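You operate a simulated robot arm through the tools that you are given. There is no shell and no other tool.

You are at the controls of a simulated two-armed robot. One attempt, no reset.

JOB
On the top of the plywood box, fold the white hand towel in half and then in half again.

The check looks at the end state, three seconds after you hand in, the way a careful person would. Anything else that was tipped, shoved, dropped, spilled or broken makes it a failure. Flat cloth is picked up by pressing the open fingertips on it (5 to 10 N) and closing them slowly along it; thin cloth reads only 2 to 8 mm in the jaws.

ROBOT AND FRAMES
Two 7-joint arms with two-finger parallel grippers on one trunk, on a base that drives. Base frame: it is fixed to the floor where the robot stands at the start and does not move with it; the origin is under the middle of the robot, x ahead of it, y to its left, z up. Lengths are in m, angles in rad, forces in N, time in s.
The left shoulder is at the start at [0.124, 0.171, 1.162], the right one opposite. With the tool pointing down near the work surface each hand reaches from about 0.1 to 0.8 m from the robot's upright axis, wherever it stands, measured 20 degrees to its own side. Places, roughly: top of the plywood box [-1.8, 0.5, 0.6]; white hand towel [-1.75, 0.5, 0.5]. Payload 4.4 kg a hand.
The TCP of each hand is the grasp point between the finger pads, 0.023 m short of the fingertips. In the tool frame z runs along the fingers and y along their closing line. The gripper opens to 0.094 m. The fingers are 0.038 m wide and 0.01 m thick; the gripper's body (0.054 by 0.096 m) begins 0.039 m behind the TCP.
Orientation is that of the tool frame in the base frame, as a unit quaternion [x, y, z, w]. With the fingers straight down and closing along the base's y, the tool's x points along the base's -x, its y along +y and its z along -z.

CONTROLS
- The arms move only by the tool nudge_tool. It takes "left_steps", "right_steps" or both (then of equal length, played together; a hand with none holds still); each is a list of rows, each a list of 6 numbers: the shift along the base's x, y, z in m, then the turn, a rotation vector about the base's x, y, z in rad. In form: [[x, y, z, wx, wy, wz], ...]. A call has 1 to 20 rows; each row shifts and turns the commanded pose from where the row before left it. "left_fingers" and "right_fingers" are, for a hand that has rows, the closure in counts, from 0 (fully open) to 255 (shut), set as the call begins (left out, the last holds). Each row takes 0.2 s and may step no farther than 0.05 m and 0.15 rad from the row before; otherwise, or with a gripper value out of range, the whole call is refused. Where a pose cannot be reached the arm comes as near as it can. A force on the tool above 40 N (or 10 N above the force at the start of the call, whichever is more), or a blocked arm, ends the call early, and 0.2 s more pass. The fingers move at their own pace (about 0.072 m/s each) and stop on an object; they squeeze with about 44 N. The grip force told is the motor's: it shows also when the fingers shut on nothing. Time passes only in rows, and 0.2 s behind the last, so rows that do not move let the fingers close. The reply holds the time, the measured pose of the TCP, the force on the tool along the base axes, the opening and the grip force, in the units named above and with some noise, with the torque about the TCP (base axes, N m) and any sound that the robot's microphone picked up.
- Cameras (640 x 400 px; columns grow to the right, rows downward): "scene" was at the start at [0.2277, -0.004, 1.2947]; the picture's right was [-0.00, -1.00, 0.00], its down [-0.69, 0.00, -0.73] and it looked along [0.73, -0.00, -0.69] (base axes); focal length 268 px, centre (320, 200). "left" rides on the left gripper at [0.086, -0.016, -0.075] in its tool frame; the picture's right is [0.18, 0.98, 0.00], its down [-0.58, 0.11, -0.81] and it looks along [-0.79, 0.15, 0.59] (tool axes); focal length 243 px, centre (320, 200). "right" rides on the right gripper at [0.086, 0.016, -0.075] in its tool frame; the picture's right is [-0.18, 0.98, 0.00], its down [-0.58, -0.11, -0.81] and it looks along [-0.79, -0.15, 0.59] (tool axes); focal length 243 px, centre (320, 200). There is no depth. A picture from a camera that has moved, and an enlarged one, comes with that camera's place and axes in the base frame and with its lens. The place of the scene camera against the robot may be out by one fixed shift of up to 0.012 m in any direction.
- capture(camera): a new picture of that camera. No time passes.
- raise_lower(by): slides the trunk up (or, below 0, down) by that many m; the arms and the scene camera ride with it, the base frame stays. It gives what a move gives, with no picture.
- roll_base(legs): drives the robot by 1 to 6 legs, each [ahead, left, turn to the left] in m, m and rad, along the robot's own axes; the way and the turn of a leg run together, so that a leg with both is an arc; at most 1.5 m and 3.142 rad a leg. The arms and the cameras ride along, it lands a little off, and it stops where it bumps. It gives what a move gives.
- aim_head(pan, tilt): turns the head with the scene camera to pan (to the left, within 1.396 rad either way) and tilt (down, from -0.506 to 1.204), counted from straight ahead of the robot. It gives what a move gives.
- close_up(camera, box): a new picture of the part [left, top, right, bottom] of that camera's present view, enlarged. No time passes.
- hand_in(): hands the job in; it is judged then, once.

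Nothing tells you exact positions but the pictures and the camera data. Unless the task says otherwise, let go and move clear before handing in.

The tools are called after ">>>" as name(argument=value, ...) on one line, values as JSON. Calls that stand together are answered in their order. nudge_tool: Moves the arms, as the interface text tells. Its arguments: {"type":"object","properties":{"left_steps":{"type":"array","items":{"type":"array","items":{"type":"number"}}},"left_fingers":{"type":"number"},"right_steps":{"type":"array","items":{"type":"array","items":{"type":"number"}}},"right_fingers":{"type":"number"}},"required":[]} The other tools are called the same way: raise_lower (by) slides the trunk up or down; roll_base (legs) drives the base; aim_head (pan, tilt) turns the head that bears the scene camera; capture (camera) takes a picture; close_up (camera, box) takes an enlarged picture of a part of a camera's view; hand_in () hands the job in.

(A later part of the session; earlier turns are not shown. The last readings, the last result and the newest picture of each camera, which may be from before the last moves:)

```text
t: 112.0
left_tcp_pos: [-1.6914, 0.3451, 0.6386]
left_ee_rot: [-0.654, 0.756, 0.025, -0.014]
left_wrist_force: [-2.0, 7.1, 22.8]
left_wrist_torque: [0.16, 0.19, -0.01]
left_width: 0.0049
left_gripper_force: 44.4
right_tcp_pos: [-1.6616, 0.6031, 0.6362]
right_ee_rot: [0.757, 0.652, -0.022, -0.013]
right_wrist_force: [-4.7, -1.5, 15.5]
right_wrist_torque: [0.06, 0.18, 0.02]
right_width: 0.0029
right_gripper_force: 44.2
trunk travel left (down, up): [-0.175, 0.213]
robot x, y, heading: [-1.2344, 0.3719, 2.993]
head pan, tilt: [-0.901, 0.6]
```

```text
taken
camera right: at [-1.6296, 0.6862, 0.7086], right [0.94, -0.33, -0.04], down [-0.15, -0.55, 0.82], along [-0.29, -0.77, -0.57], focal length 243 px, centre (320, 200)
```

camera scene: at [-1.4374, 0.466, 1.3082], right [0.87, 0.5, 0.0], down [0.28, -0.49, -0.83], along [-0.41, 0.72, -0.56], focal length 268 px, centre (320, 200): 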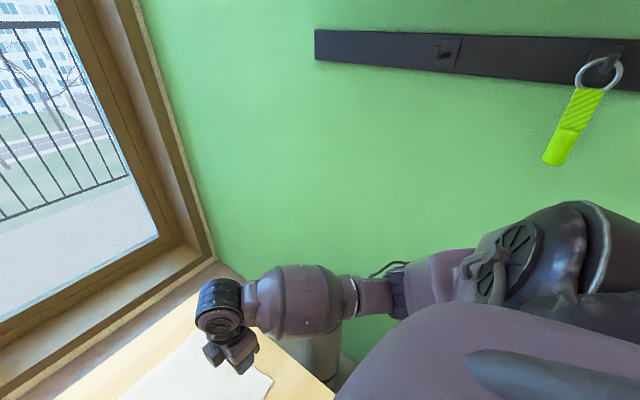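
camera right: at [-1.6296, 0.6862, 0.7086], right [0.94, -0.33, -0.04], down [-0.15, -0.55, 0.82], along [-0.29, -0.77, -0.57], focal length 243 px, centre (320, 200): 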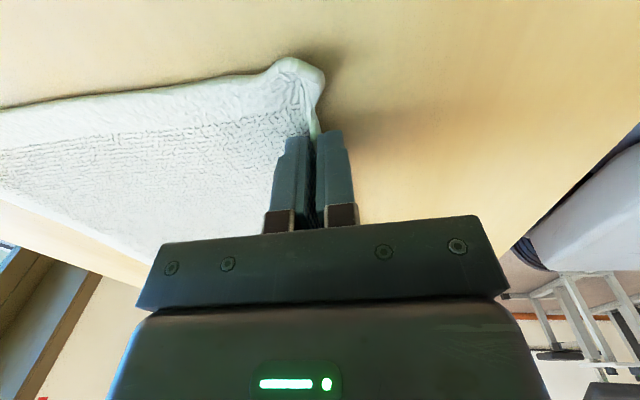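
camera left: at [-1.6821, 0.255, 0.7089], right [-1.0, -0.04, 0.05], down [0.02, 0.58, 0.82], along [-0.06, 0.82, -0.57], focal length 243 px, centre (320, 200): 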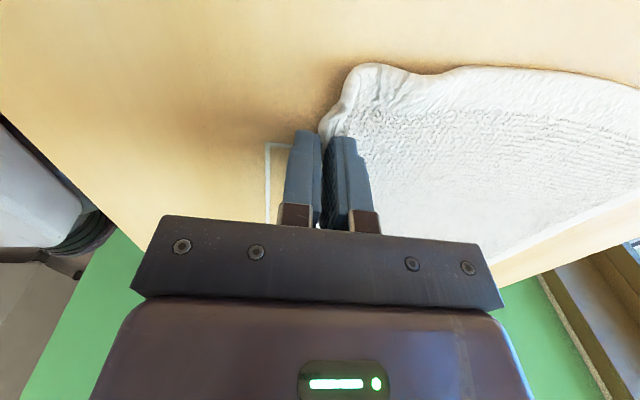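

Both hands have the edge pinched, at 4.9 mm and 2.9 mm. I'll lift a few centimetres and check it holds.

>>> nudge_tool(left_steps=[[0, 0, 0.008, 0, 0, 0], [-0.002, 0, 0.01, 0, 0, 0], [-0.004, 0, 0.012, 0, 0, 0], [-0.005, 0, 0.012, 0, 0, 0]], right_steps=[[0, 0, 0.008, 0, 0, 0], [-0.002, 0, 0.01, 0, 0, 0], [-0.004, 0, 0.012, 0, 0, 0], [-0.005, 0, 0.012, 0, 0, 0]])

>>> capture(camera="left")

>>> capture(camera="right")

>>> aim_head(pan=0, tilt=0.95)

>>> capture(camera="scene")

```text
t: 113.0
left_tcp_pos: [-1.701, 0.3441, 0.6742]
left_ee_rot: [-0.655, 0.756, 0.021, -0.013]
left_wrist_force: [0.3, 1.0, -0.6]
left_wrist_torque: [0.05, -0.01, 0.0]
left_width: 0.0026
left_gripper_force: 44.6
right_tcp_pos: [-1.6737, 0.6031, 0.6746]
right_ee_rot: [0.758, 0.652, -0.019, -0.011]
right_wrist_force: [-0.8, -2.4, -0.1]
right_wrist_torque: [-0.04, 0.0, -0.03]
right_width: 0.0029
right_gripper_force: 44.1
trunk travel left (down, up): [-0.175, 0.213]
robot x, y, heading: [-1.2355, 0.3698, 2.992]
head pan, tilt: [-0.901, 0.6]
```

```text
taken
camera left: at [-1.6912, 0.255, 0.7476], right [-1.0, -0.04, 0.05], down [0.01, 0.58, 0.82], along [-0.06, 0.81, -0.58], focal length 243 px, centre (320, 200)
```

left: 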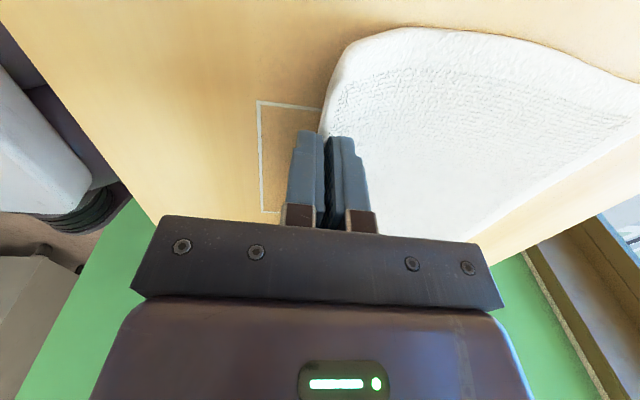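

```text
taken
camera right: at [-1.641, 0.6853, 0.7476], right [0.94, -0.33, -0.04], down [-0.16, -0.55, 0.82], along [-0.29, -0.77, -0.57], focal length 243 px, centre (320, 200)
```

right: 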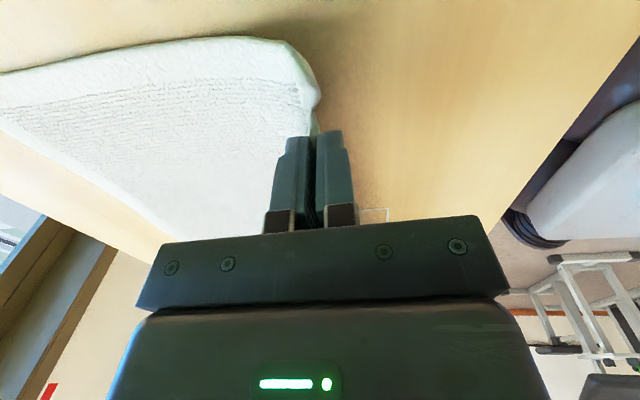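

```text
t: 114.2
left_tcp_pos: [-1.6991, 0.3454, 0.6758]
left_ee_rot: [-0.655, 0.756, 0.022, -0.013]
left_wrist_force: [-0.5, 1.1, -0.6]
left_wrist_torque: [0.04, -0.04, 0.06]
left_width: 0.0028
left_gripper_force: 44.0
right_tcp_pos: [-1.6729, 0.602, 0.675]
right_ee_rot: [0.757, 0.653, -0.019, -0.012]
right_wrist_force: [0.2, -0.4, 0.1]
right_wrist_torque: [-0.02, 0.01, 0.0]
right_width: 0.0026
right_gripper_force: 44.0
trunk travel left (down, up): [-0.175, 0.213]
robot x, y, heading: [-1.235, 0.3716, 2.995]
head pan, tilt: [0.0, 0.949]
```

```text
taken
camera scene: at [-1.4655, 0.4002, 1.2798], right [0.15, 0.99, 0.0], down [0.8, -0.12, -0.58], along [-0.58, 0.09, -0.81], focal length 268 px, centre (320, 200)
```

scene: 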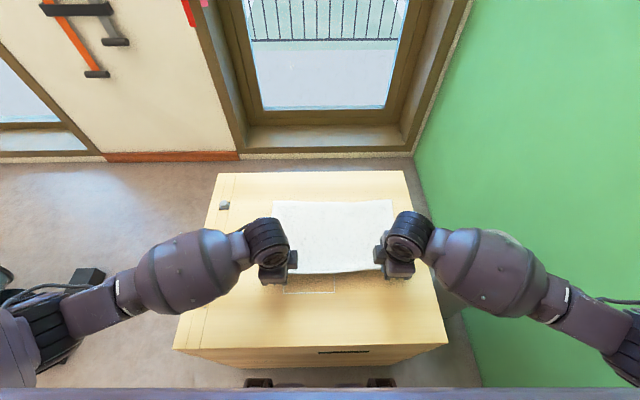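

Both corners hold and the far half stays flat. I'll now carry the near edge over in an arc toward the far edge with both hands together, and pause before setting down.

>>> nudge_tool(left_steps=[[-0.0145, 0.0022, 0.0295, 0, 0, 0], [-0.0185, 0.0027, 0.0183, 0, 0, 0], [-0.0223, 0.0033, 0.0139, 0, 0, 0], [-0.0249, 0.0037, 0.0088, 0, 0, 0], [-0.0263, 0.0039, 0.003, 0, 0, 0], [-0.0264, 0.0039, -0.0026, 0, 0, 0], [-0.0251, 0.0037, -0.0082, 0, 0, 0], [-0.0225, 0.0033, -0.0133, 0, 0, 0], [-0.019, 0.0028, -0.018, 0, 0, 0]], right_steps=[[-0.0145, 0.0022, 0.0295, 0, 0, 0], [-0.0185, 0.0027, 0.0183, 0, 0, 0], [-0.0223, 0.0033, 0.0139, 0, 0, 0], [-0.0249, 0.0037, 0.0088, 0, 0, 0], [-0.0263, 0.0039, 0.003, 0, 0, 0], [-0.0264, 0.0039, -0.0026, 0, 0, 0], [-0.0251, 0.0037, -0.0082, 0, 0, 0], [-0.0225, 0.0033, -0.0133, 0, 0, 0], [-0.019, 0.0028, -0.018, 0, 0, 0]])

>>> capture(camera="scene")

>>> capture(camera="left")

>>> capture(camera="right")

```text
t: 116.2
left_tcp_pos: [-1.9011, 0.3745, 0.7066]
left_ee_rot: [-0.655, 0.755, 0.021, -0.012]
left_wrist_force: [0.3, 0.9, 0.3]
left_wrist_torque: [0.05, -0.04, 0.01]
left_width: 0.0023
left_gripper_force: 44.2
right_tcp_pos: [-1.8722, 0.6305, 0.705]
right_ee_rot: [0.757, 0.653, -0.019, -0.012]
right_wrist_force: [0.1, -0.8, -0.2]
right_wrist_torque: [-0.06, -0.02, -0.03]
right_width: 0.0027
right_gripper_force: 44.2
trunk travel left (down, up): [-0.175, 0.213]
robot x, y, heading: [-1.2336, 0.3698, 2.995]
head pan, tilt: [0.0, 0.949]
```

```text
taken
camera scene: at [-1.4663, 0.4002, 1.2794], right [0.15, 0.99, 0.0], down [0.8, -0.12, -0.58], along [-0.58, 0.09, -0.81], focal length 268 px, centre (320, 200)
```

scene: 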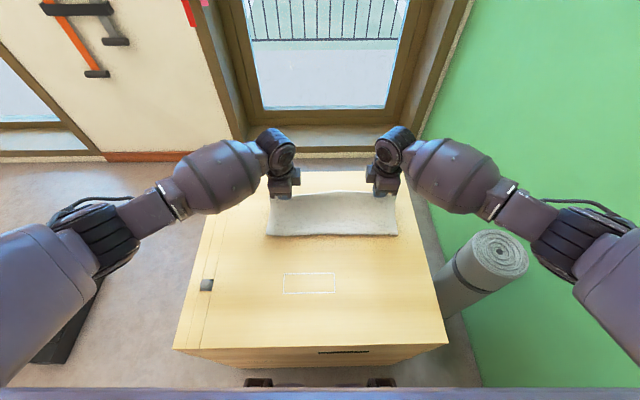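

```text
taken
camera left: at [-1.8925, 0.2853, 0.7792], right [-1.0, -0.04, 0.05], down [0.01, 0.58, 0.82], along [-0.06, 0.81, -0.58], focal length 243 px, centre (320, 200)
```

left: 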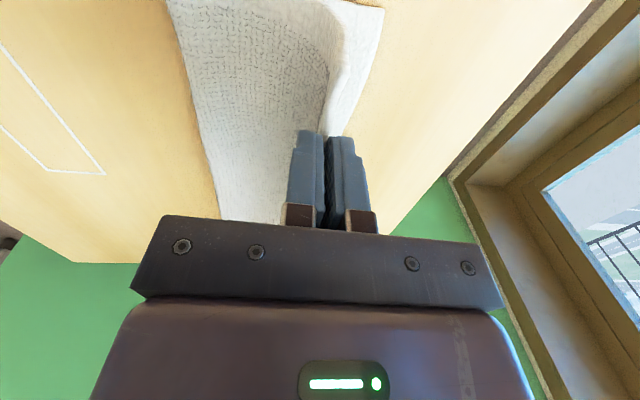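

```text
taken
camera right: at [-1.841, 0.7143, 0.7773], right [0.94, -0.33, -0.04], down [-0.16, -0.55, 0.82], along [-0.29, -0.77, -0.57], focal length 243 px, centre (320, 200)
```

right: 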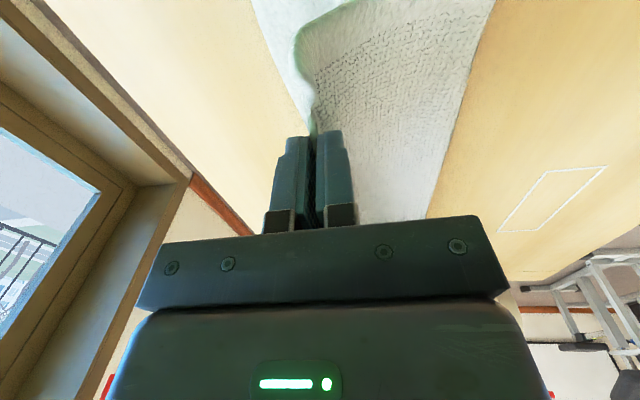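

The fold is forming cleanly, and the far corners are near (-1.937, 0.332) and (-1.897, 0.694). I'll set the edge down just inside the far edge.

>>> nudge_tool(left_steps=[[-0.01, 0.0015, -0.018, 0, 0, 0], [-0.007, 0.001, -0.018, 0, 0, 0], [-0.0035, 0.0005, -0.014, 0, 0, 0], [0, 0, -0.01, 0, 0, 0]], right_steps=[[-0.01, 0.0015, -0.018, 0, 0, 0], [-0.007, 0.001, -0.018, 0, 0, 0], [-0.0035, 0.0005, -0.014, 0, 0, 0], [0, 0, -0.01, 0, 0, 0]])

>>> capture(camera="left")

>>> capture(camera="right")

>>> close_up(camera="scene", box=[230, 150, 422, 270])

```text
t: 117.2
left_tcp_pos: [-1.9228, 0.3764, 0.648]
left_ee_rot: [-0.655, 0.755, 0.022, -0.013]
left_wrist_force: [1.6, 1.6, 2.4]
left_wrist_torque: [0.02, -0.02, 0.0]
left_width: 0.0027
left_gripper_force: 43.7
right_tcp_pos: [-1.8931, 0.636, 0.6479]
right_ee_rot: [0.758, 0.652, -0.021, -0.012]
right_wrist_force: [-0.6, -2.4, 2.3]
right_wrist_torque: [-0.06, 0.03, 0.01]
right_width: 0.0026
right_gripper_force: 43.9
trunk travel left (down, up): [-0.175, 0.213]
robot x, y, heading: [-1.2352, 0.3684, 2.997]
head pan, tilt: [0.0, 0.949]
```

```text
taken
camera left: at [-1.9131, 0.2881, 0.7206], right [-1.0, -0.04, 0.05], down [0.02, 0.58, 0.82], along [-0.06, 0.82, -0.58], focal length 243 px, centre (320, 200)
```

left: 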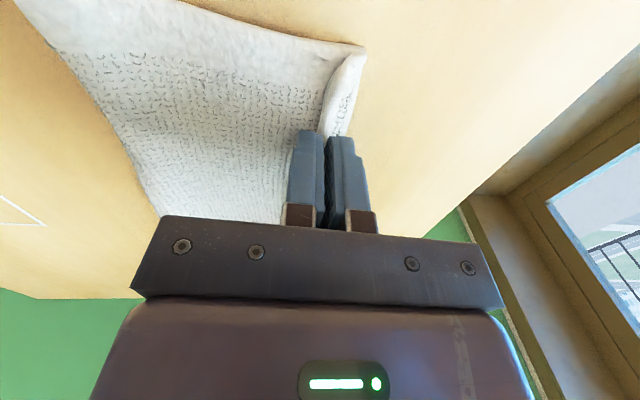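

```text
taken
camera right: at [-1.8605, 0.719, 0.7204], right [0.94, -0.33, -0.04], down [-0.16, -0.55, 0.82], along [-0.29, -0.77, -0.57], focal length 243 px, centre (320, 200)
```

right: 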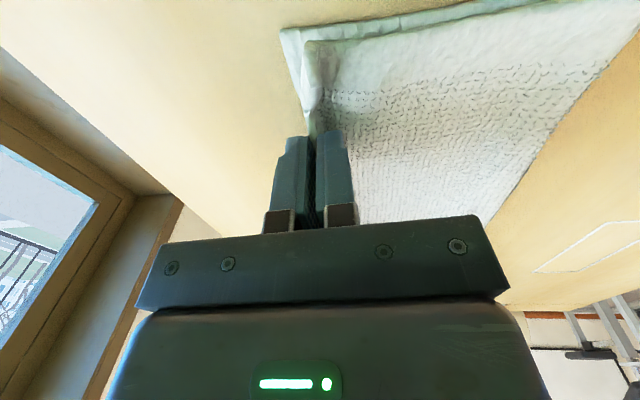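

```text
3.33 times, centred on (326, 210) of scene
camera zoom: at [-1.4648, 0.4001, 1.2801], right [0.15, 0.99, 0.0], down [0.8, -0.12, -0.58], along [-0.58, 0.09, -0.81], focal length 893 px, centre (300, 167)
```

zoom: 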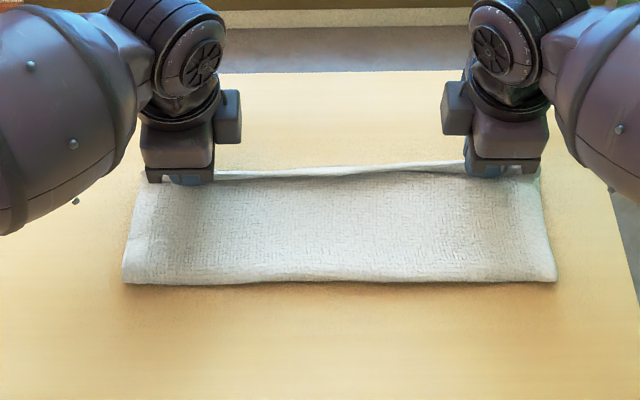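

The fold lines up nicely. I'll lower a touch more, then open the fingers slightly and lift straight out.

>>> nudge_tool(left_steps=[[-0.002, 0, -0.003, 0, 0, 0], [0, 0, 0, 0, 0, 0]], right_steps=[[-0.002, 0, -0.003, 0, 0, 0], [0, 0, 0, 0, 0, 0]])

>>> nudge_tool(left_steps=[[0, 0, 0, 0, 0, 0], [0, 0, 0, 0, 0, 0]], right_steps=[[0, 0, 0, 0, 0, 0], [0, 0, 0, 0, 0, 0]], left_fingers=215, right_fingers=215)

>>> nudge_tool(left_steps=[[0, 0, 0.006, 0, 0, 0], [0, 0, 0.012, 0, 0, 0], [0, 0, 0.02, 0, 0, 0], [0, 0, 0.03, 0, 0, 0]], right_steps=[[0, 0, 0.006, 0, 0, 0], [0, 0, 0.012, 0, 0, 0], [0, 0, 0.02, 0, 0, 0], [0, 0, 0.03, 0, 0, 0]])

>>> capture(camera="left")

>>> capture(camera="right")

>>> capture(camera="scene")

```text
t: 117.8
left_tcp_pos: [-1.9243, 0.3778, 0.6449]
left_ee_rot: [-0.654, 0.756, 0.023, -0.013]
left_wrist_force: [1.4, 1.9, 5.5]
left_wrist_torque: [0.05, -0.1, 0.03]
left_width: 0.0024
left_gripper_force: 43.8
right_tcp_pos: [-1.8934, 0.634, 0.6439]
right_ee_rot: [0.758, 0.652, -0.019, -0.012]
right_wrist_force: [-0.7, -2.2, 0.6]
right_wrist_torque: [-0.07, 0.01, -0.04]
right_width: 0.0026
right_gripper_force: 43.9
trunk travel left (down, up): [-0.175, 0.213]
robot x, y, heading: [-1.238, 0.3667, 2.997]
head pan, tilt: [0.0, 0.949]
```

```text
t: 118.4
left_tcp_pos: [-1.9238, 0.3766, 0.6446]
left_ee_rot: [-0.655, 0.755, 0.022, -0.014]
left_wrist_force: [-0.6, 1.0, 0.8]
left_wrist_torque: [0.01, 0.02, 0.01]
left_width: 0.0147
left_gripper_force: 0.0
right_tcp_pos: [-1.8942, 0.6331, 0.6442]
right_ee_rot: [0.757, 0.653, -0.019, -0.012]
right_wrist_force: [0.0, -0.8, 0.5]
right_wrist_torque: [0.02, -0.02, -0.01]
right_width: 0.0145
right_gripper_force: 0.1
trunk travel left (down, up): [-0.175, 0.213]
robot x, y, heading: [-1.234, 0.3687, 2.99]
head pan, tilt: [0.0, 0.949]
```

```text
t: 119.4
left_tcp_pos: [-1.9232, 0.3739, 0.7145]
left_ee_rot: [-0.654, 0.756, 0.022, -0.014]
left_wrist_force: [0.6, -0.6, 0.7]
left_wrist_torque: [0.0, 0.01, 0.01]
left_width: 0.0146
left_gripper_force: 0.1
right_tcp_pos: [-1.8936, 0.6355, 0.7137]
right_ee_rot: [0.758, 0.652, -0.02, -0.012]
right_wrist_force: [0.4, 0.2, 0.1]
right_wrist_torque: [0.02, 0.02, 0.0]
right_width: 0.015
right_gripper_force: 0.1
trunk travel left (down, up): [-0.175, 0.213]
robot x, y, heading: [-1.2336, 0.3674, 2.995]
head pan, tilt: [0.0, 0.949]
```

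```text
taken
camera left: at [-1.9143, 0.2861, 0.7864], right [-1.0, -0.04, 0.05], down [0.02, 0.58, 0.82], along [-0.06, 0.82, -0.58], focal length 243 px, centre (320, 200)
```

left: 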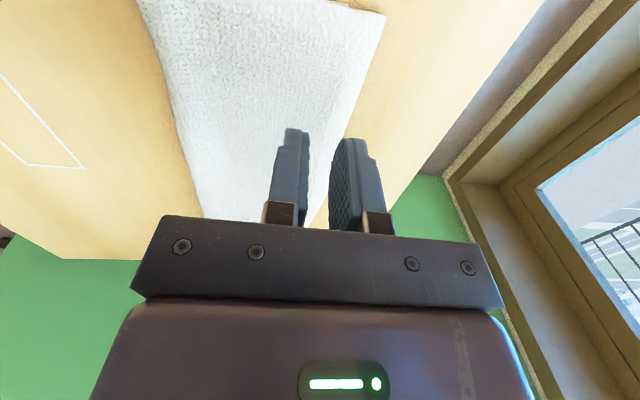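

```text
taken
camera right: at [-1.8613, 0.7193, 0.7862], right [0.94, -0.33, -0.04], down [-0.16, -0.55, 0.82], along [-0.29, -0.77, -0.57], focal length 243 px, centre (320, 200)
```

right: 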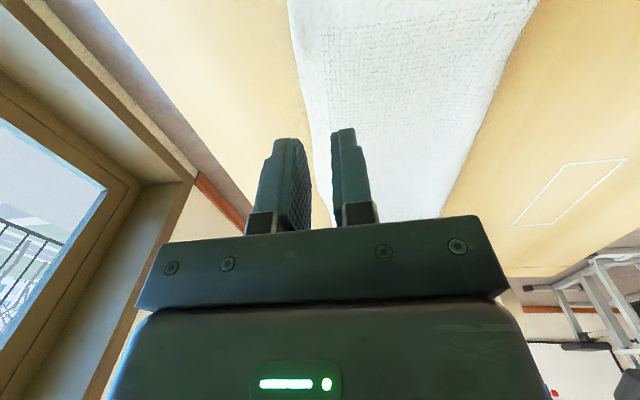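

```text
taken
camera scene: at [-1.4646, 0.4, 1.2802], right [0.15, 0.99, 0.0], down [0.8, -0.12, -0.58], along [-0.58, 0.09, -0.81], focal length 268 px, centre (320, 200)
```

scene: 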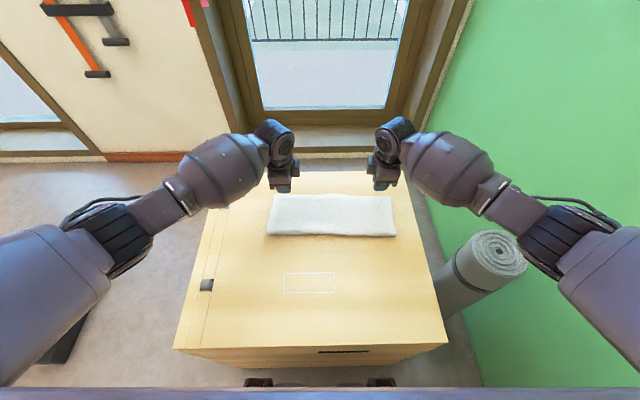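

The first fold came out flat and even. I'll zoom in to measure it for the second fold.

>>> close_up(camera="scene", box=[240, 160, 424, 275])

```text
3.48 times, centred on (332, 218) of scene
camera zoom: at [-1.4646, 0.4, 1.2802], right [0.15, 0.99, 0.0], down [0.8, -0.12, -0.58], along [-0.58, 0.09, -0.81], focal length 932 px, centre (278, 139)
```

zoom: 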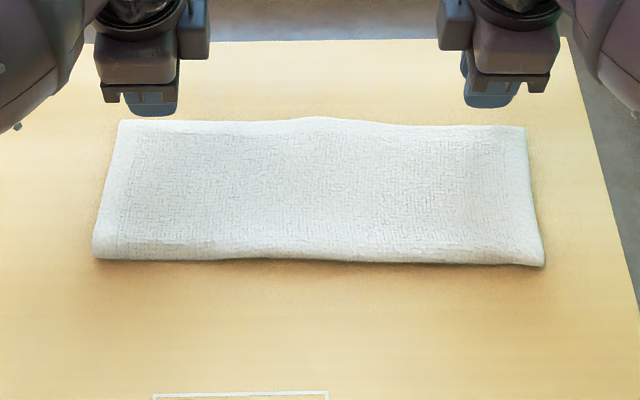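

>>> close_up(camera="left", box=[120, 0, 440, 200])

>>> close_up(camera="right", box=[240, 0, 560, 200])

```text
2.00 times, centred on (280, 100) of left
camera zoom: at [-1.9143, 0.2861, 0.7864], right [-1.0, -0.04, 0.05], down [0.02, 0.58, 0.82], along [-0.06, 0.82, -0.58], focal length 485 px, centre (400, 400)
```

zoom: 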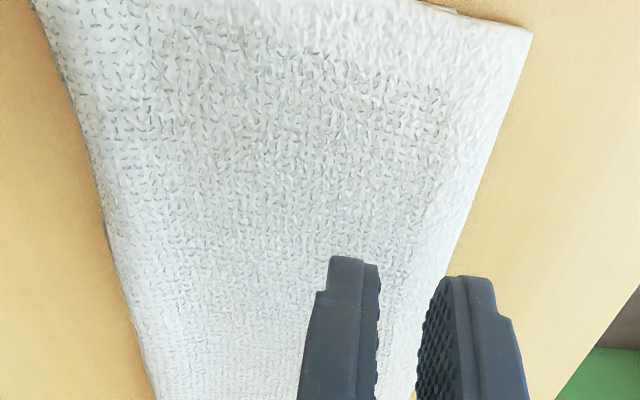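

```text
2.00 times, centred on (400, 100) of right
camera zoom: at [-1.8613, 0.7193, 0.7862], right [0.94, -0.33, -0.04], down [-0.16, -0.55, 0.82], along [-0.29, -0.77, -0.57], focal length 485 px, centre (160, 400)
```

zoom: 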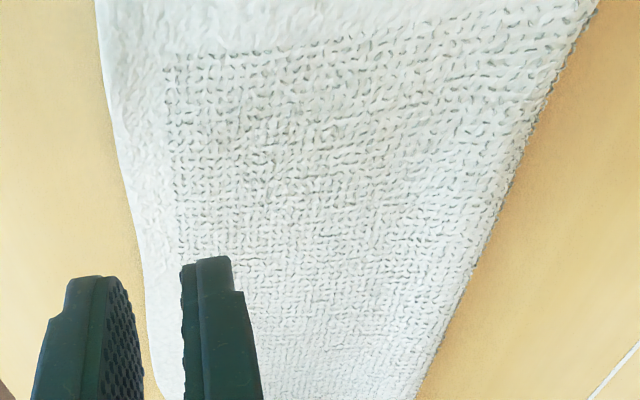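

The strip is about 0.36 × 0.136 m with its layers well aligned, its right end near (-1.837, 0.680) and its left end near (-1.896, 0.325). For the second fold the right hand will carry the right end over to the left, so I'll park the left hand out to the left and turn the right hand back to close sideways.

>>> nudge_tool(left_steps=[[0, 0, 0.02, 0, 0, 0], [0, -0.01, 0.02, 0, 0, 0], [0.003, -0.035, 0.015, 0, 0, 0], [0.003, -0.038, 0.015, 0, 0, 0], [0.003, -0.038, 0.015, 0, 0, 0], [0.003, -0.038, 0.015, 0, 0, 0], [0.003, -0.038, 0.015, 0, 0, 0], [0.003, -0.038, 0.01, 0, 0, 0], [0, -0.038, 0.01, 0, 0, 0], [0, -0.038, 0, 0, 0, 0], [0, 0, 0, 0, 0, 0], [0, 0, 0, 0, 0, 0], [0, 0, 0, 0, 0, 0], [0, 0, 0, 0, 0, 0]], right_steps=[[0, 0, 0.025, 0, 0, 0], [0, 0, 0.025, 0, 0, 0], [0, 0, 0.025, 0, 0, 0], [0, 0, 0, 0, -0.015, -0.145], [0, 0, 0, 0, -0.015, -0.145], [0, 0, 0, 0, -0.013, -0.145], [0, 0, 0, 0, 0, -0.145], [0, 0, 0, 0, 0, -0.145], [0, 0, 0, 0, 0, -0.145], [0, 0, 0, 0, 0, -0.145], [0, 0, 0, 0, 0, -0.145], [0, 0, 0, 0, 0, -0.145], [0, 0, 0, 0, 0, -0.145], [0, 0, 0, 0, 0, -0.12]])

>>> capture(camera="scene")

>>> capture(camera="right")

```text
t: 122.4
left_tcp_pos: [-1.9054, 0.0662, 0.8483]
left_ee_rot: [-0.654, 0.756, 0.022, -0.014]
left_wrist_force: [0.1, -0.6, -0.2]
left_wrist_torque: [0.03, 0.03, -0.02]
left_width: 0.015
left_gripper_force: 0.0
right_tcp_pos: [-1.8953, 0.6346, 0.786]
right_ee_rot: [0.997, -0.075, 0.001, -0.001]
right_wrist_force: [-0.1, 0.1, -0.3]
right_wrist_torque: [-0.01, 0.02, -0.01]
right_width: 0.015
right_gripper_force: 0.0
trunk travel left (down, up): [-0.175, 0.213]
robot x, y, heading: [-1.2359, 0.3679, 2.993]
head pan, tilt: [0.0, 0.949]
```

```text
taken
camera scene: at [-1.4655, 0.4, 1.2798], right [0.15, 0.99, 0.0], down [0.8, -0.12, -0.58], along [-0.58, 0.09, -0.81], focal length 268 px, centre (320, 200)
```

scene: 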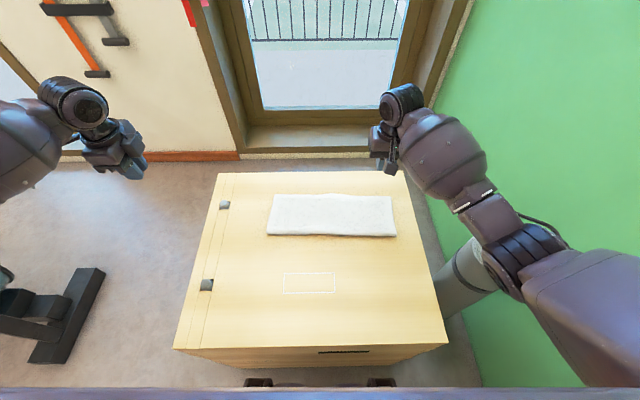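

```text
taken
camera right: at [-1.8116, 0.6049, 0.862], right [-0.33, -0.94, 0.0], down [-0.56, 0.19, 0.81], along [-0.76, 0.27, -0.59], focal length 243 px, centre (320, 200)
```

right: 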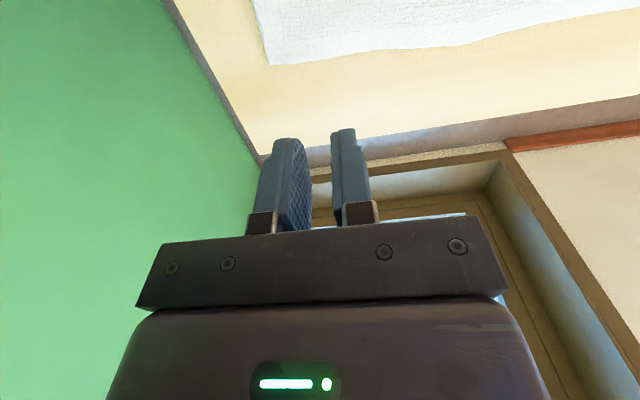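

The right hand is ready and its camera confirms the far-right corner at (-1.901, 0.689). I'll move it down over the middle of the strip's right end.

>>> nudge_tool(right_steps=[[0.012, 0.009, -0.025, -0.009, 0, 0], [0.012, 0.009, -0.025, -0.009, 0, 0], [0.012, 0.009, -0.025, -0.009, 0, 0], [0.012, 0.009, -0.025, -0.009, 0, 0], [0.011, 0.008, -0.023, -0.009, 0, 0]], right_fingers=160)

>>> capture(camera="right")

>>> capture(camera="scene")

```text
t: 123.6
left_tcp_pos: [-1.9059, 0.0673, 0.8474]
left_ee_rot: [-0.654, 0.756, 0.021, -0.013]
left_wrist_force: [-0.5, -0.5, 0.7]
left_wrist_torque: [0.03, 0.01, -0.03]
left_width: 0.0149
left_gripper_force: 0.1
right_tcp_pos: [-1.833, 0.6786, 0.6629]
right_ee_rot: [0.997, -0.074, 0.001, 0.021]
right_wrist_force: [-0.3, 0.4, 0.6]
right_wrist_torque: [0.02, 0.03, -0.02]
right_width: 0.0351
right_gripper_force: 0.0
trunk travel left (down, up): [-0.175, 0.213]
robot x, y, heading: [-1.236, 0.3666, 2.987]
head pan, tilt: [0.0, 0.949]
```

```text
taken
camera right: at [-1.75, 0.6523, 0.7399], right [-0.33, -0.94, 0.04], down [-0.56, 0.23, 0.8], along [-0.76, 0.24, -0.6], focal length 243 px, centre (320, 200)
```

right: 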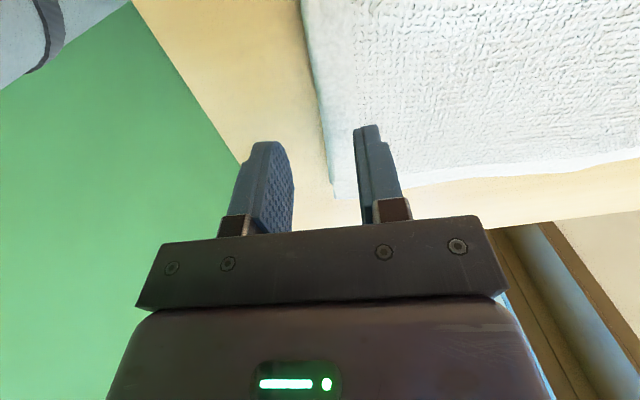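

```text
taken
camera scene: at [-1.4656, 0.4003, 1.2797], right [0.15, 0.99, 0.0], down [0.8, -0.12, -0.58], along [-0.58, 0.09, -0.81], focal length 268 px, centre (320, 200)
```

scene: 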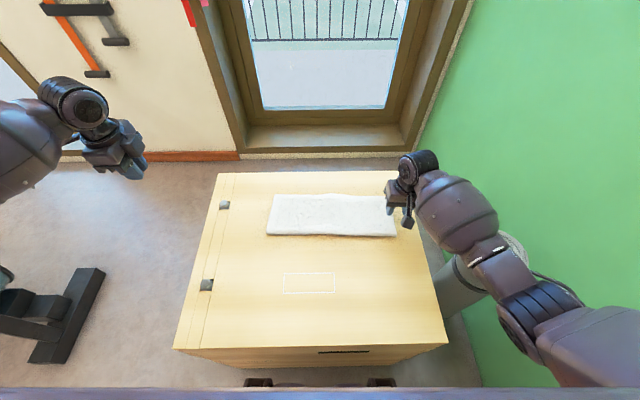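

The finger centre sits right over the doubled edge. Lowering gently.

>>> nudge_tool(right_steps=[[0, 0, -0.008, 0, 0, 0], [0, 0, -0.008, 0, 0, 0], [0, 0, -0.006, 0, 0, 0], [0, 0, 0, 0, 0, 0]])

>>> nudge_tool(right_steps=[[0, 0, -0.0015, 0, 0, 0]])

>>> nudge_tool(right_steps=[[0, 0, -0.001, 0, 0, 0]])

>>> nudge_tool(right_steps=[[0, 0, -0.001, 0, 0, 0]])

```text
t: 124.6
left_tcp_pos: [-1.9042, 0.0674, 0.8488]
left_ee_rot: [-0.655, 0.755, 0.021, -0.013]
left_wrist_force: [0.3, 0.3, -0.4]
left_wrist_torque: [0.02, -0.01, 0.0]
left_width: 0.0146
left_gripper_force: 0.1
right_tcp_pos: [-1.8345, 0.6773, 0.641]
right_ee_rot: [0.997, -0.074, 0.002, 0.021]
right_wrist_force: [0.1, 0.4, 1.5]
right_wrist_torque: [-0.03, 0.0, -0.01]
right_width: 0.035
right_gripper_force: 0.1
trunk travel left (down, up): [-0.175, 0.213]
robot x, y, heading: [-1.2347, 0.3726, 2.992]
head pan, tilt: [0.0, 0.949]
```

```text
t: 125.0
left_tcp_pos: [-1.9048, 0.0667, 0.8487]
left_ee_rot: [-0.655, 0.755, 0.022, -0.014]
left_wrist_force: [0.6, 0.4, 0.3]
left_wrist_torque: [-0.03, 0.01, -0.01]
left_width: 0.0147
left_gripper_force: 0.1
right_tcp_pos: [-1.8346, 0.6775, 0.6403]
right_ee_rot: [0.997, -0.074, 0.001, 0.021]
right_wrist_force: [0.6, 0.3, 1.9]
right_wrist_torque: [-0.07, -0.01, -0.02]
right_width: 0.035
right_gripper_force: 0.1
trunk travel left (down, up): [-0.175, 0.213]
robot x, y, heading: [-1.2342, 0.3742, 2.992]
head pan, tilt: [0.0, 0.949]
```

```text
t: 125.4
left_tcp_pos: [-1.905, 0.0663, 0.8492]
left_ee_rot: [-0.655, 0.755, 0.022, -0.013]
left_wrist_force: [-0.1, -0.3, -0.3]
left_wrist_torque: [0.0, -0.01, 0.01]
left_width: 0.015
left_gripper_force: 0.1
right_tcp_pos: [-1.8356, 0.6779, 0.6396]
right_ee_rot: [0.997, -0.074, 0.001, 0.022]
right_wrist_force: [1.1, 0.0, 4.1]
right_wrist_torque: [-0.08, 0.03, 0.03]
right_width: 0.0353
right_gripper_force: 0.6
trunk travel left (down, up): [-0.175, 0.213]
robot x, y, heading: [-1.233, 0.3689, 2.995]
head pan, tilt: [0.0, 0.949]
```

```text
t: 125.8
left_tcp_pos: [-1.9037, 0.0668, 0.8502]
left_ee_rot: [-0.655, 0.755, 0.023, -0.013]
left_wrist_force: [0.1, 0.3, 0.5]
left_wrist_torque: [-0.01, 0.01, 0.02]
left_width: 0.015
left_gripper_force: 0.1
right_tcp_pos: [-1.8366, 0.6772, 0.6392]
right_ee_rot: [0.997, -0.075, 0.001, 0.022]
right_wrist_force: [1.3, -0.7, 5.9]
right_wrist_torque: [-0.16, -0.02, 0.06]
right_width: 0.0356
right_gripper_force: 0.4
trunk travel left (down, up): [-0.175, 0.213]
robot x, y, heading: [-1.2357, 0.3702, 2.99]
head pan, tilt: [0.0, 0.949]
```

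Contact is on the two layers, but the outer finger needs to be lower to catch the bottom layer too. I'll tilt the hand slightly more and press a little further.

>>> nudge_tool(right_steps=[[0, 0, 0, -0.04, 0, 0], [0, 0, -0.0008, -0.04, 0, 0], [0, 0, 0, 0, 0, 0]])

>>> nudge_tool(right_steps=[[0, 0, -0.001, 0, 0, 0]])

>>> capture(camera="right")

```text
t: 126.6
left_tcp_pos: [-1.9044, 0.0664, 0.8489]
left_ee_rot: [-0.655, 0.756, 0.022, -0.013]
left_wrist_force: [-0.2, 0.1, -1.0]
left_wrist_torque: [-0.01, 0.0, -0.01]
left_width: 0.0148
left_gripper_force: 0.1
right_tcp_pos: [-1.8363, 0.6784, 0.6374]
right_ee_rot: [0.995, -0.073, 0.006, 0.06]
right_wrist_force: [-0.2, 1.4, 3.8]
right_wrist_torque: [-0.03, 0.04, -0.01]
right_width: 0.0347
right_gripper_force: 0.0
trunk travel left (down, up): [-0.175, 0.213]
robot x, y, heading: [-1.2324, 0.3731, 2.994]
head pan, tilt: [0.0, 0.949]
```

```text
t: 127.0
left_tcp_pos: [-1.9053, 0.0669, 0.8487]
left_ee_rot: [-0.654, 0.756, 0.022, -0.013]
left_wrist_force: [1.0, 0.3, -0.1]
left_wrist_torque: [0.02, 0.0, -0.03]
left_width: 0.0149
left_gripper_force: 0.1
right_tcp_pos: [-1.8352, 0.6783, 0.6367]
right_ee_rot: [0.995, -0.074, 0.004, 0.06]
right_wrist_force: [0.5, 0.5, 4.6]
right_wrist_torque: [-0.08, 0.01, -0.02]
right_width: 0.0352
right_gripper_force: 0.0
trunk travel left (down, up): [-0.175, 0.213]
robot x, y, heading: [-1.2363, 0.3692, 2.994]
head pan, tilt: [0.0, 0.949]
```

```text
taken
camera right: at [-1.752, 0.6582, 0.7153], right [-0.33, -0.94, 0.12], down [-0.56, 0.29, 0.78], along [-0.76, 0.19, -0.62], focal length 243 px, centre (320, 200)
```

right: 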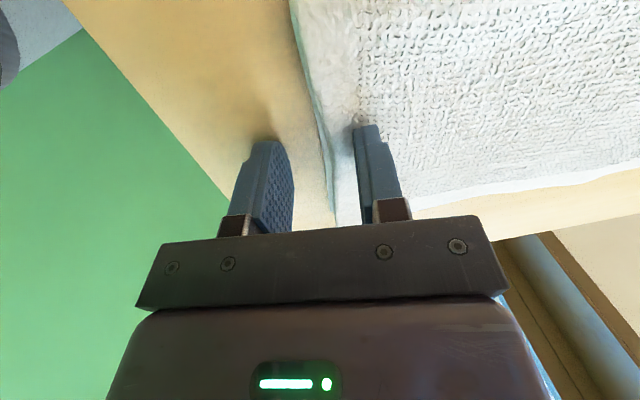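

>>> nudge_tool(right_steps=[[0, 0, -0.0012, 0, 0, 0], [0, 0, 0, 0, 0, 0]])

>>> nudge_tool(right_steps=[[0, 0, 0, 0, 0, 0]], right_fingers=172)

>>> nudge_tool(right_steps=[[0, 0, 0, 0, 0, 0]], right_fingers=184)

>>> nudge_tool(right_steps=[[0, 0, 0, 0, 0, 0]], right_fingers=196)

>>> capture(camera="right")

```text
t: 127.6
left_tcp_pos: [-1.9048, 0.0662, 0.8486]
left_ee_rot: [-0.654, 0.756, 0.022, -0.013]
left_wrist_force: [-0.7, 0.4, -0.6]
left_wrist_torque: [0.01, -0.02, 0.01]
left_width: 0.0148
left_gripper_force: 0.1
right_tcp_pos: [-1.8337, 0.6776, 0.636]
right_ee_rot: [0.995, -0.073, 0.005, 0.061]
right_wrist_force: [2.5, -0.1, 7.5]
right_wrist_torque: [-0.18, 0.0, 0.03]
right_width: 0.0354
right_gripper_force: 0.1
trunk travel left (down, up): [-0.175, 0.213]
robot x, y, heading: [-1.2357, 0.3691, 2.994]
head pan, tilt: [0.0, 0.949]
```

```text
t: 128.0
left_tcp_pos: [-1.9039, 0.0667, 0.8501]
left_ee_rot: [-0.654, 0.756, 0.023, -0.014]
left_wrist_force: [-0.2, 0.5, -0.1]
left_wrist_torque: [0.01, -0.04, -0.02]
left_width: 0.0151
left_gripper_force: 0.1
right_tcp_pos: [-1.8362, 0.6769, 0.6373]
right_ee_rot: [0.995, -0.074, 0.004, 0.062]
right_wrist_force: [1.8, -2.0, 8.2]
right_wrist_torque: [-0.24, 0.07, 0.05]
right_width: 0.032
right_gripper_force: 1.5
trunk travel left (down, up): [-0.175, 0.213]
robot x, y, heading: [-1.2359, 0.3684, 2.997]
head pan, tilt: [0.0, 0.949]
```

```text
t: 128.4
left_tcp_pos: [-1.9051, 0.0665, 0.8498]
left_ee_rot: [-0.654, 0.756, 0.023, -0.014]
left_wrist_force: [-0.5, 0.0, 0.3]
left_wrist_torque: [-0.02, 0.01, -0.07]
left_width: 0.0149
left_gripper_force: 0.1
right_tcp_pos: [-1.8358, 0.6768, 0.6372]
right_ee_rot: [0.995, -0.073, 0.003, 0.061]
right_wrist_force: [0.0, -3.8, 10.0]
right_wrist_torque: [-0.23, 0.05, 0.02]
right_width: 0.0277
right_gripper_force: 2.2
trunk travel left (down, up): [-0.175, 0.213]
robot x, y, heading: [-1.2317, 0.3722, 2.99]
head pan, tilt: [0.0, 0.949]
```

```text
t: 128.8
left_tcp_pos: [-1.9041, 0.0667, 0.8488]
left_ee_rot: [-0.655, 0.756, 0.022, -0.014]
left_wrist_force: [0.2, 0.1, -0.6]
left_wrist_torque: [0.0, -0.01, -0.02]
left_width: 0.0147
left_gripper_force: 0.1
right_tcp_pos: [-1.8356, 0.6771, 0.6369]
right_ee_rot: [0.995, -0.074, 0.005, 0.061]
right_wrist_force: [-0.2, -4.6, 10.8]
right_wrist_torque: [-0.21, 0.1, 0.03]
right_width: 0.0239
right_gripper_force: 2.8
trunk travel left (down, up): [-0.175, 0.213]
robot x, y, heading: [-1.2399, 0.3718, 2.993]
head pan, tilt: [0.0, 0.949]
```

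```text
taken
camera right: at [-1.7525, 0.6579, 0.7149], right [-0.33, -0.94, 0.12], down [-0.56, 0.29, 0.78], along [-0.76, 0.19, -0.62], focal length 243 px, centre (320, 200)
```

right: 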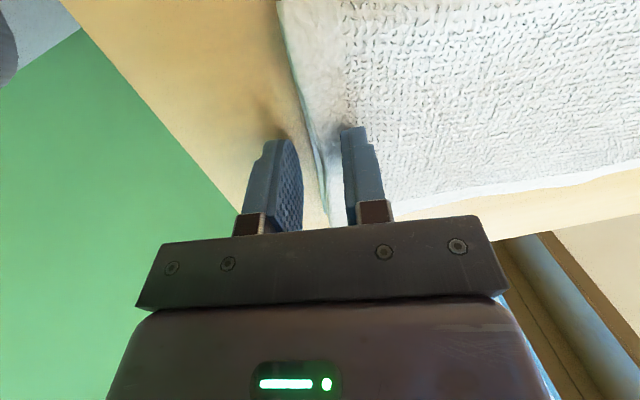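

Both layers move together with the inner finger. Continuing the slow close.

>>> nudge_tool(right_steps=[[0, 0, 0, 0, 0, 0]], right_fingers=208)

>>> nudge_tool(right_steps=[[0, 0, 0, 0, 0, 0]], right_fingers=220)

>>> capture(camera="right")

>>> nudge_tool(right_steps=[[0, 0, 0, 0, 0, 0]], right_fingers=232)

>>> nudge_tool(right_steps=[[0, 0, 0, 0, 0, 0], [0, 0, 0, 0, 0, 0]], right_fingers=255)

>>> capture(camera="right")

```text
t: 129.2
left_tcp_pos: [-1.9042, 0.0669, 0.8497]
left_ee_rot: [-0.655, 0.755, 0.023, -0.014]
left_wrist_force: [0.5, -0.6, 0.0]
left_wrist_torque: [0.0, 0.0, -0.02]
left_width: 0.0146
left_gripper_force: 0.0
right_tcp_pos: [-1.835, 0.6782, 0.6365]
right_ee_rot: [0.995, -0.075, 0.004, 0.06]
right_wrist_force: [-0.4, -0.7, 12.5]
right_wrist_torque: [-0.15, 0.08, 0.01]
right_width: 0.018
right_gripper_force: 1.2
trunk travel left (down, up): [-0.175, 0.213]
robot x, y, heading: [-1.2338, 0.3724, 2.988]
head pan, tilt: [0.0, 0.949]
```

```text
t: 129.6
left_tcp_pos: [-1.9031, 0.0661, 0.8488]
left_ee_rot: [-0.655, 0.755, 0.023, -0.014]
left_wrist_force: [0.3, -0.3, -0.8]
left_wrist_torque: [0.0, -0.01, -0.01]
left_width: 0.0148
left_gripper_force: 0.3
right_tcp_pos: [-1.8364, 0.6767, 0.6385]
right_ee_rot: [0.995, -0.075, 0.003, 0.061]
right_wrist_force: [-1.9, -2.0, 17.2]
right_wrist_torque: [-0.19, 0.1, -0.03]
right_width: 0.0129
right_gripper_force: 5.7
trunk travel left (down, up): [-0.175, 0.213]
robot x, y, heading: [-1.2368, 0.3682, 2.992]
head pan, tilt: [0.0, 0.949]
```

```text
taken
camera right: at [-1.7524, 0.6583, 0.7152], right [-0.33, -0.94, 0.12], down [-0.56, 0.29, 0.78], along [-0.76, 0.19, -0.62], focal length 243 px, centre (320, 200)
```

right: 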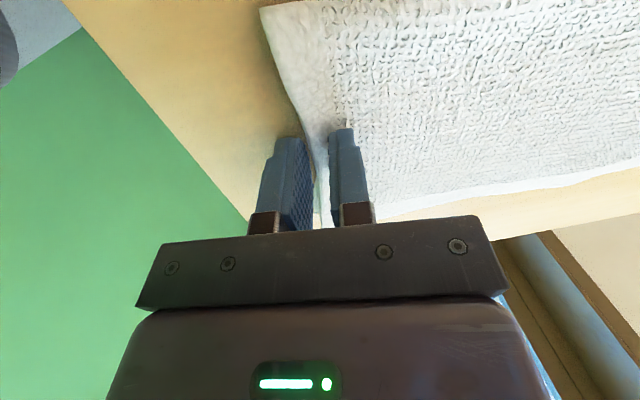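

```text
t: 130.0
left_tcp_pos: [-1.906, 0.0665, 0.8489]
left_ee_rot: [-0.654, 0.756, 0.023, -0.014]
left_wrist_force: [0.4, -0.3, 0.3]
left_wrist_torque: [-0.04, 0.04, 0.02]
left_width: 0.0147
left_gripper_force: 0.1
right_tcp_pos: [-1.8355, 0.6778, 0.6376]
right_ee_rot: [0.995, -0.074, 0.003, 0.06]
right_wrist_force: [-1.7, -0.2, 17.9]
right_wrist_torque: [-0.09, 0.11, 0.01]
right_width: 0.0104
right_gripper_force: 7.5
trunk travel left (down, up): [-0.175, 0.213]
robot x, y, heading: [-1.2372, 0.369, 2.994]
head pan, tilt: [0.0, 0.949]
```

```text
t: 130.6
left_tcp_pos: [-1.9035, 0.0665, 0.8505]
left_ee_rot: [-0.654, 0.756, 0.023, -0.014]
left_wrist_force: [0.4, -0.3, 0.3]
left_wrist_torque: [-0.01, 0.0, 0.02]
left_width: 0.015
left_gripper_force: 0.0
right_tcp_pos: [-1.8356, 0.6767, 0.6393]
right_ee_rot: [0.995, -0.073, 0.003, 0.06]
right_wrist_force: [-0.6, 0.9, 25.5]
right_wrist_torque: [-0.1, 0.13, 0.02]
right_width: 0.0065
right_gripper_force: 44.2
trunk travel left (down, up): [-0.175, 0.213]
robot x, y, heading: [-1.2358, 0.3763, 2.995]
head pan, tilt: [0.0, 0.949]
```

```text
taken
camera right: at [-1.7523, 0.658, 0.7161], right [-0.33, -0.94, 0.12], down [-0.56, 0.29, 0.78], along [-0.76, 0.19, -0.62], focal length 243 px, centre (320, 200)
```

right: 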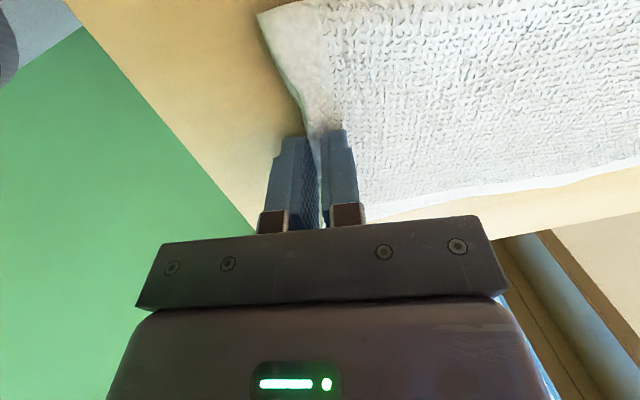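

The jaws read 6.5 mm, which fits two layers. I'll lift slightly and check that both layers come along.

>>> nudge_tool(right_steps=[[0, 0, 0.006, 0, 0, 0], [0, -0.003, 0.01, 0, 0, 0], [0.001, -0.005, 0.012, 0, 0, 0], [0.001, -0.006, 0.012, 0, 0, 0]])

>>> capture(camera="right")

>>> close_up(camera="scene", box=[250, 150, 442, 270])

>>> capture(camera="left")

```text
t: 131.6
left_tcp_pos: [-1.9047, 0.0672, 0.8486]
left_ee_rot: [-0.655, 0.755, 0.021, -0.014]
left_wrist_force: [-0.1, 0.9, 0.5]
left_wrist_torque: [-0.02, -0.03, -0.01]
left_width: 0.0149
left_gripper_force: 0.0
right_tcp_pos: [-1.8332, 0.6653, 0.6749]
right_ee_rot: [0.995, -0.074, 0.006, 0.061]
right_wrist_force: [0.2, 0.3, -0.5]
right_wrist_torque: [0.06, -0.02, -0.04]
right_width: 0.0037
right_gripper_force: 44.2
trunk travel left (down, up): [-0.175, 0.213]
robot x, y, heading: [-1.2358, 0.3683, 2.993]
head pan, tilt: [0.0, 0.949]
```

```text
taken
camera right: at [-1.7488, 0.6455, 0.7529], right [-0.33, -0.94, 0.11], down [-0.56, 0.29, 0.78], along [-0.76, 0.19, -0.62], focal length 243 px, centre (320, 200)
```

right: 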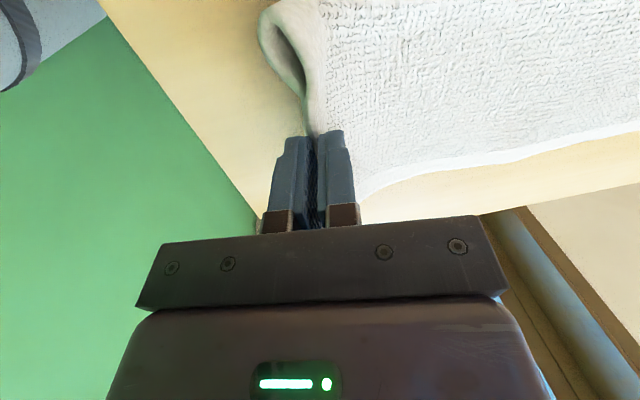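

```text
3.33 times, centred on (346, 210) of scene
camera zoom: at [-1.4655, 0.4, 1.2797], right [0.15, 0.99, 0.0], down [0.8, -0.12, -0.58], along [-0.58, 0.09, -0.81], focal length 893 px, centre (233, 167)
```

zoom: 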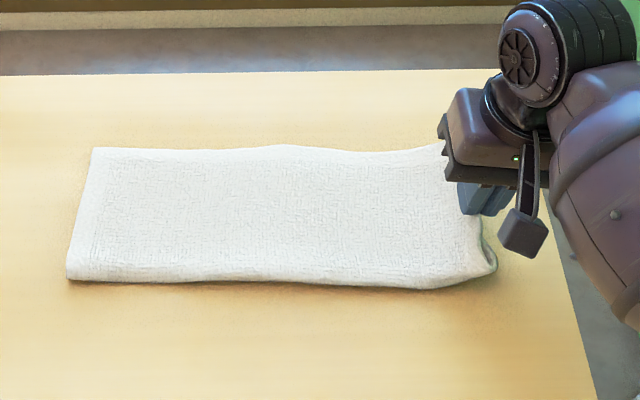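

```text
taken
camera left: at [-1.8959, -0.0223, 0.9209], right [-1.0, -0.04, 0.05], down [0.01, 0.58, 0.82], along [-0.06, 0.81, -0.58], focal length 243 px, centre (320, 200)
```

left: 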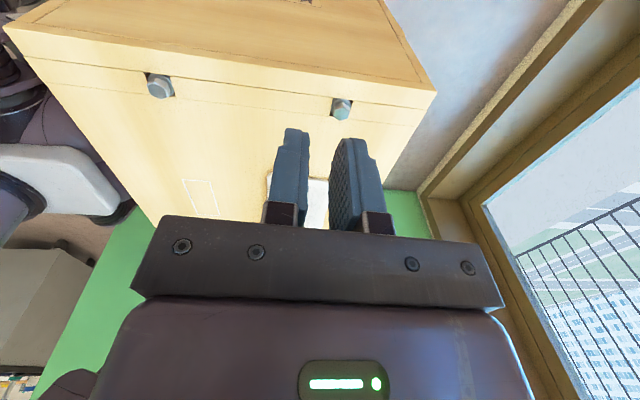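

Both layers are held: the loop at the crease corner closes into the grip. I'll begin the arc toward the left end and check partway.

>>> nudge_tool(right_steps=[[-0.0014, -0.0078, 0.027, 0, 0, 0], [-0.0014, -0.0078, 0.027, 0, 0, 0], [-0.0038, -0.0206, 0.0234, 0, 0, 0], [-0.0046, -0.025, 0.019, 0.015, 0, 0], [-0.0052, -0.0282, 0.014, 0.015, 0, 0]])

>>> capture(camera="scene")

>>> capture(camera="right")

```text
t: 132.8
left_tcp_pos: [-1.9057, 0.0667, 0.8488]
left_ee_rot: [-0.654, 0.756, 0.022, -0.014]
left_wrist_force: [0.6, 0.7, -0.7]
left_wrist_torque: [-0.02, -0.02, -0.01]
left_width: 0.0147
left_gripper_force: 0.2
right_tcp_pos: [-1.8481, 0.5739, 0.7835]
right_ee_rot: [0.996, -0.075, 0.004, 0.046]
right_wrist_force: [0.2, -0.6, 0.0]
right_wrist_torque: [0.0, -0.03, -0.04]
right_width: 0.0037
right_gripper_force: 43.7
trunk travel left (down, up): [-0.175, 0.213]
robot x, y, heading: [-1.2326, 0.3712, 2.992]
head pan, tilt: [0.0, 0.949]
```

```text
taken
camera scene: at [-1.4655, 0.3997, 1.2798], right [0.15, 0.99, 0.0], down [0.8, -0.12, -0.58], along [-0.58, 0.09, -0.81], focal length 268 px, centre (320, 200)
```

scene: 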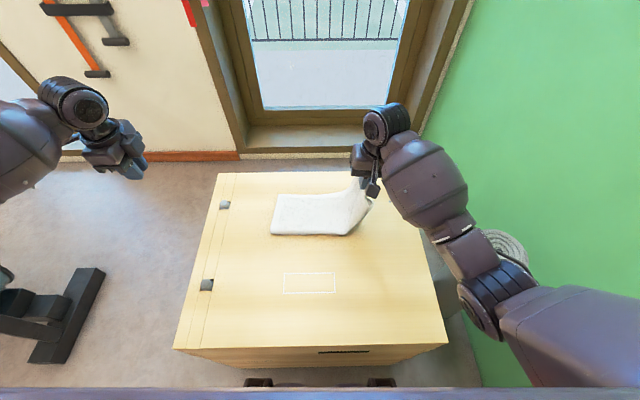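

```text
taken
camera right: at [-1.764, 0.5526, 0.8604], right [-0.33, -0.94, 0.09], down [-0.56, 0.27, 0.78], along [-0.76, 0.21, -0.61], focal length 243 px, centre (320, 200)
```

right: 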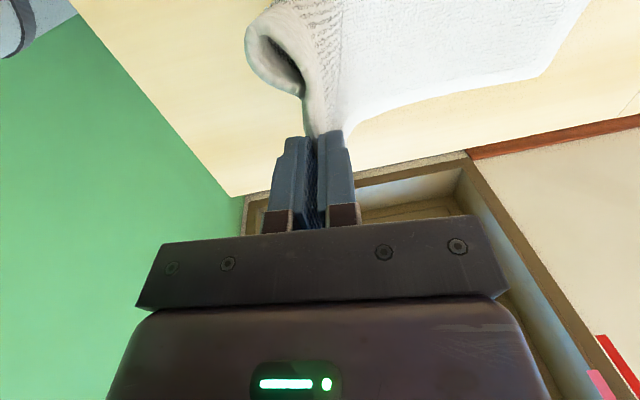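

>>> close_up(camera="scene", box=[250, 150, 410, 250])

>>> close_up(camera="right", box=[220, 0, 540, 200])

```text
4.00 times, centred on (330, 200) of scene
camera zoom: at [-1.4655, 0.3997, 1.2798], right [0.15, 0.99, 0.0], down [0.8, -0.12, -0.58], along [-0.58, 0.09, -0.81], focal length 1071 px, centre (280, 200)
```

zoom: 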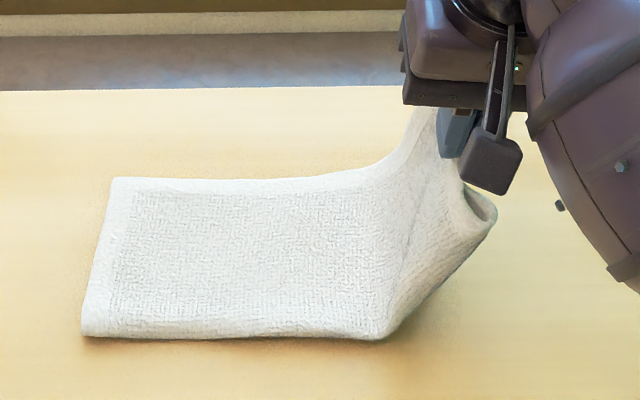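

```text
2.00 times, centred on (380, 100) of right
camera zoom: at [-1.764, 0.5526, 0.8604], right [-0.33, -0.94, 0.09], down [-0.56, 0.27, 0.78], along [-0.76, 0.21, -0.61], focal length 485 px, centre (200, 400)
```

zoom: 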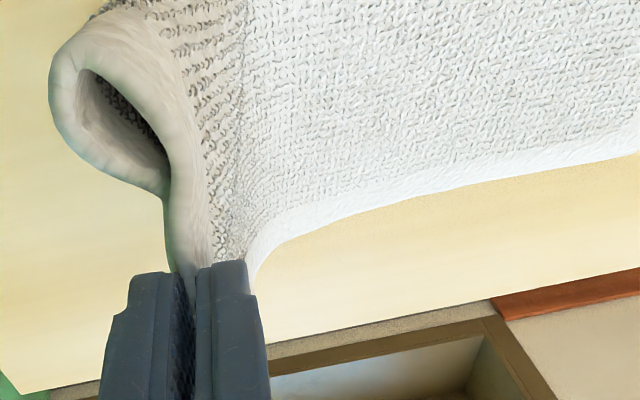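

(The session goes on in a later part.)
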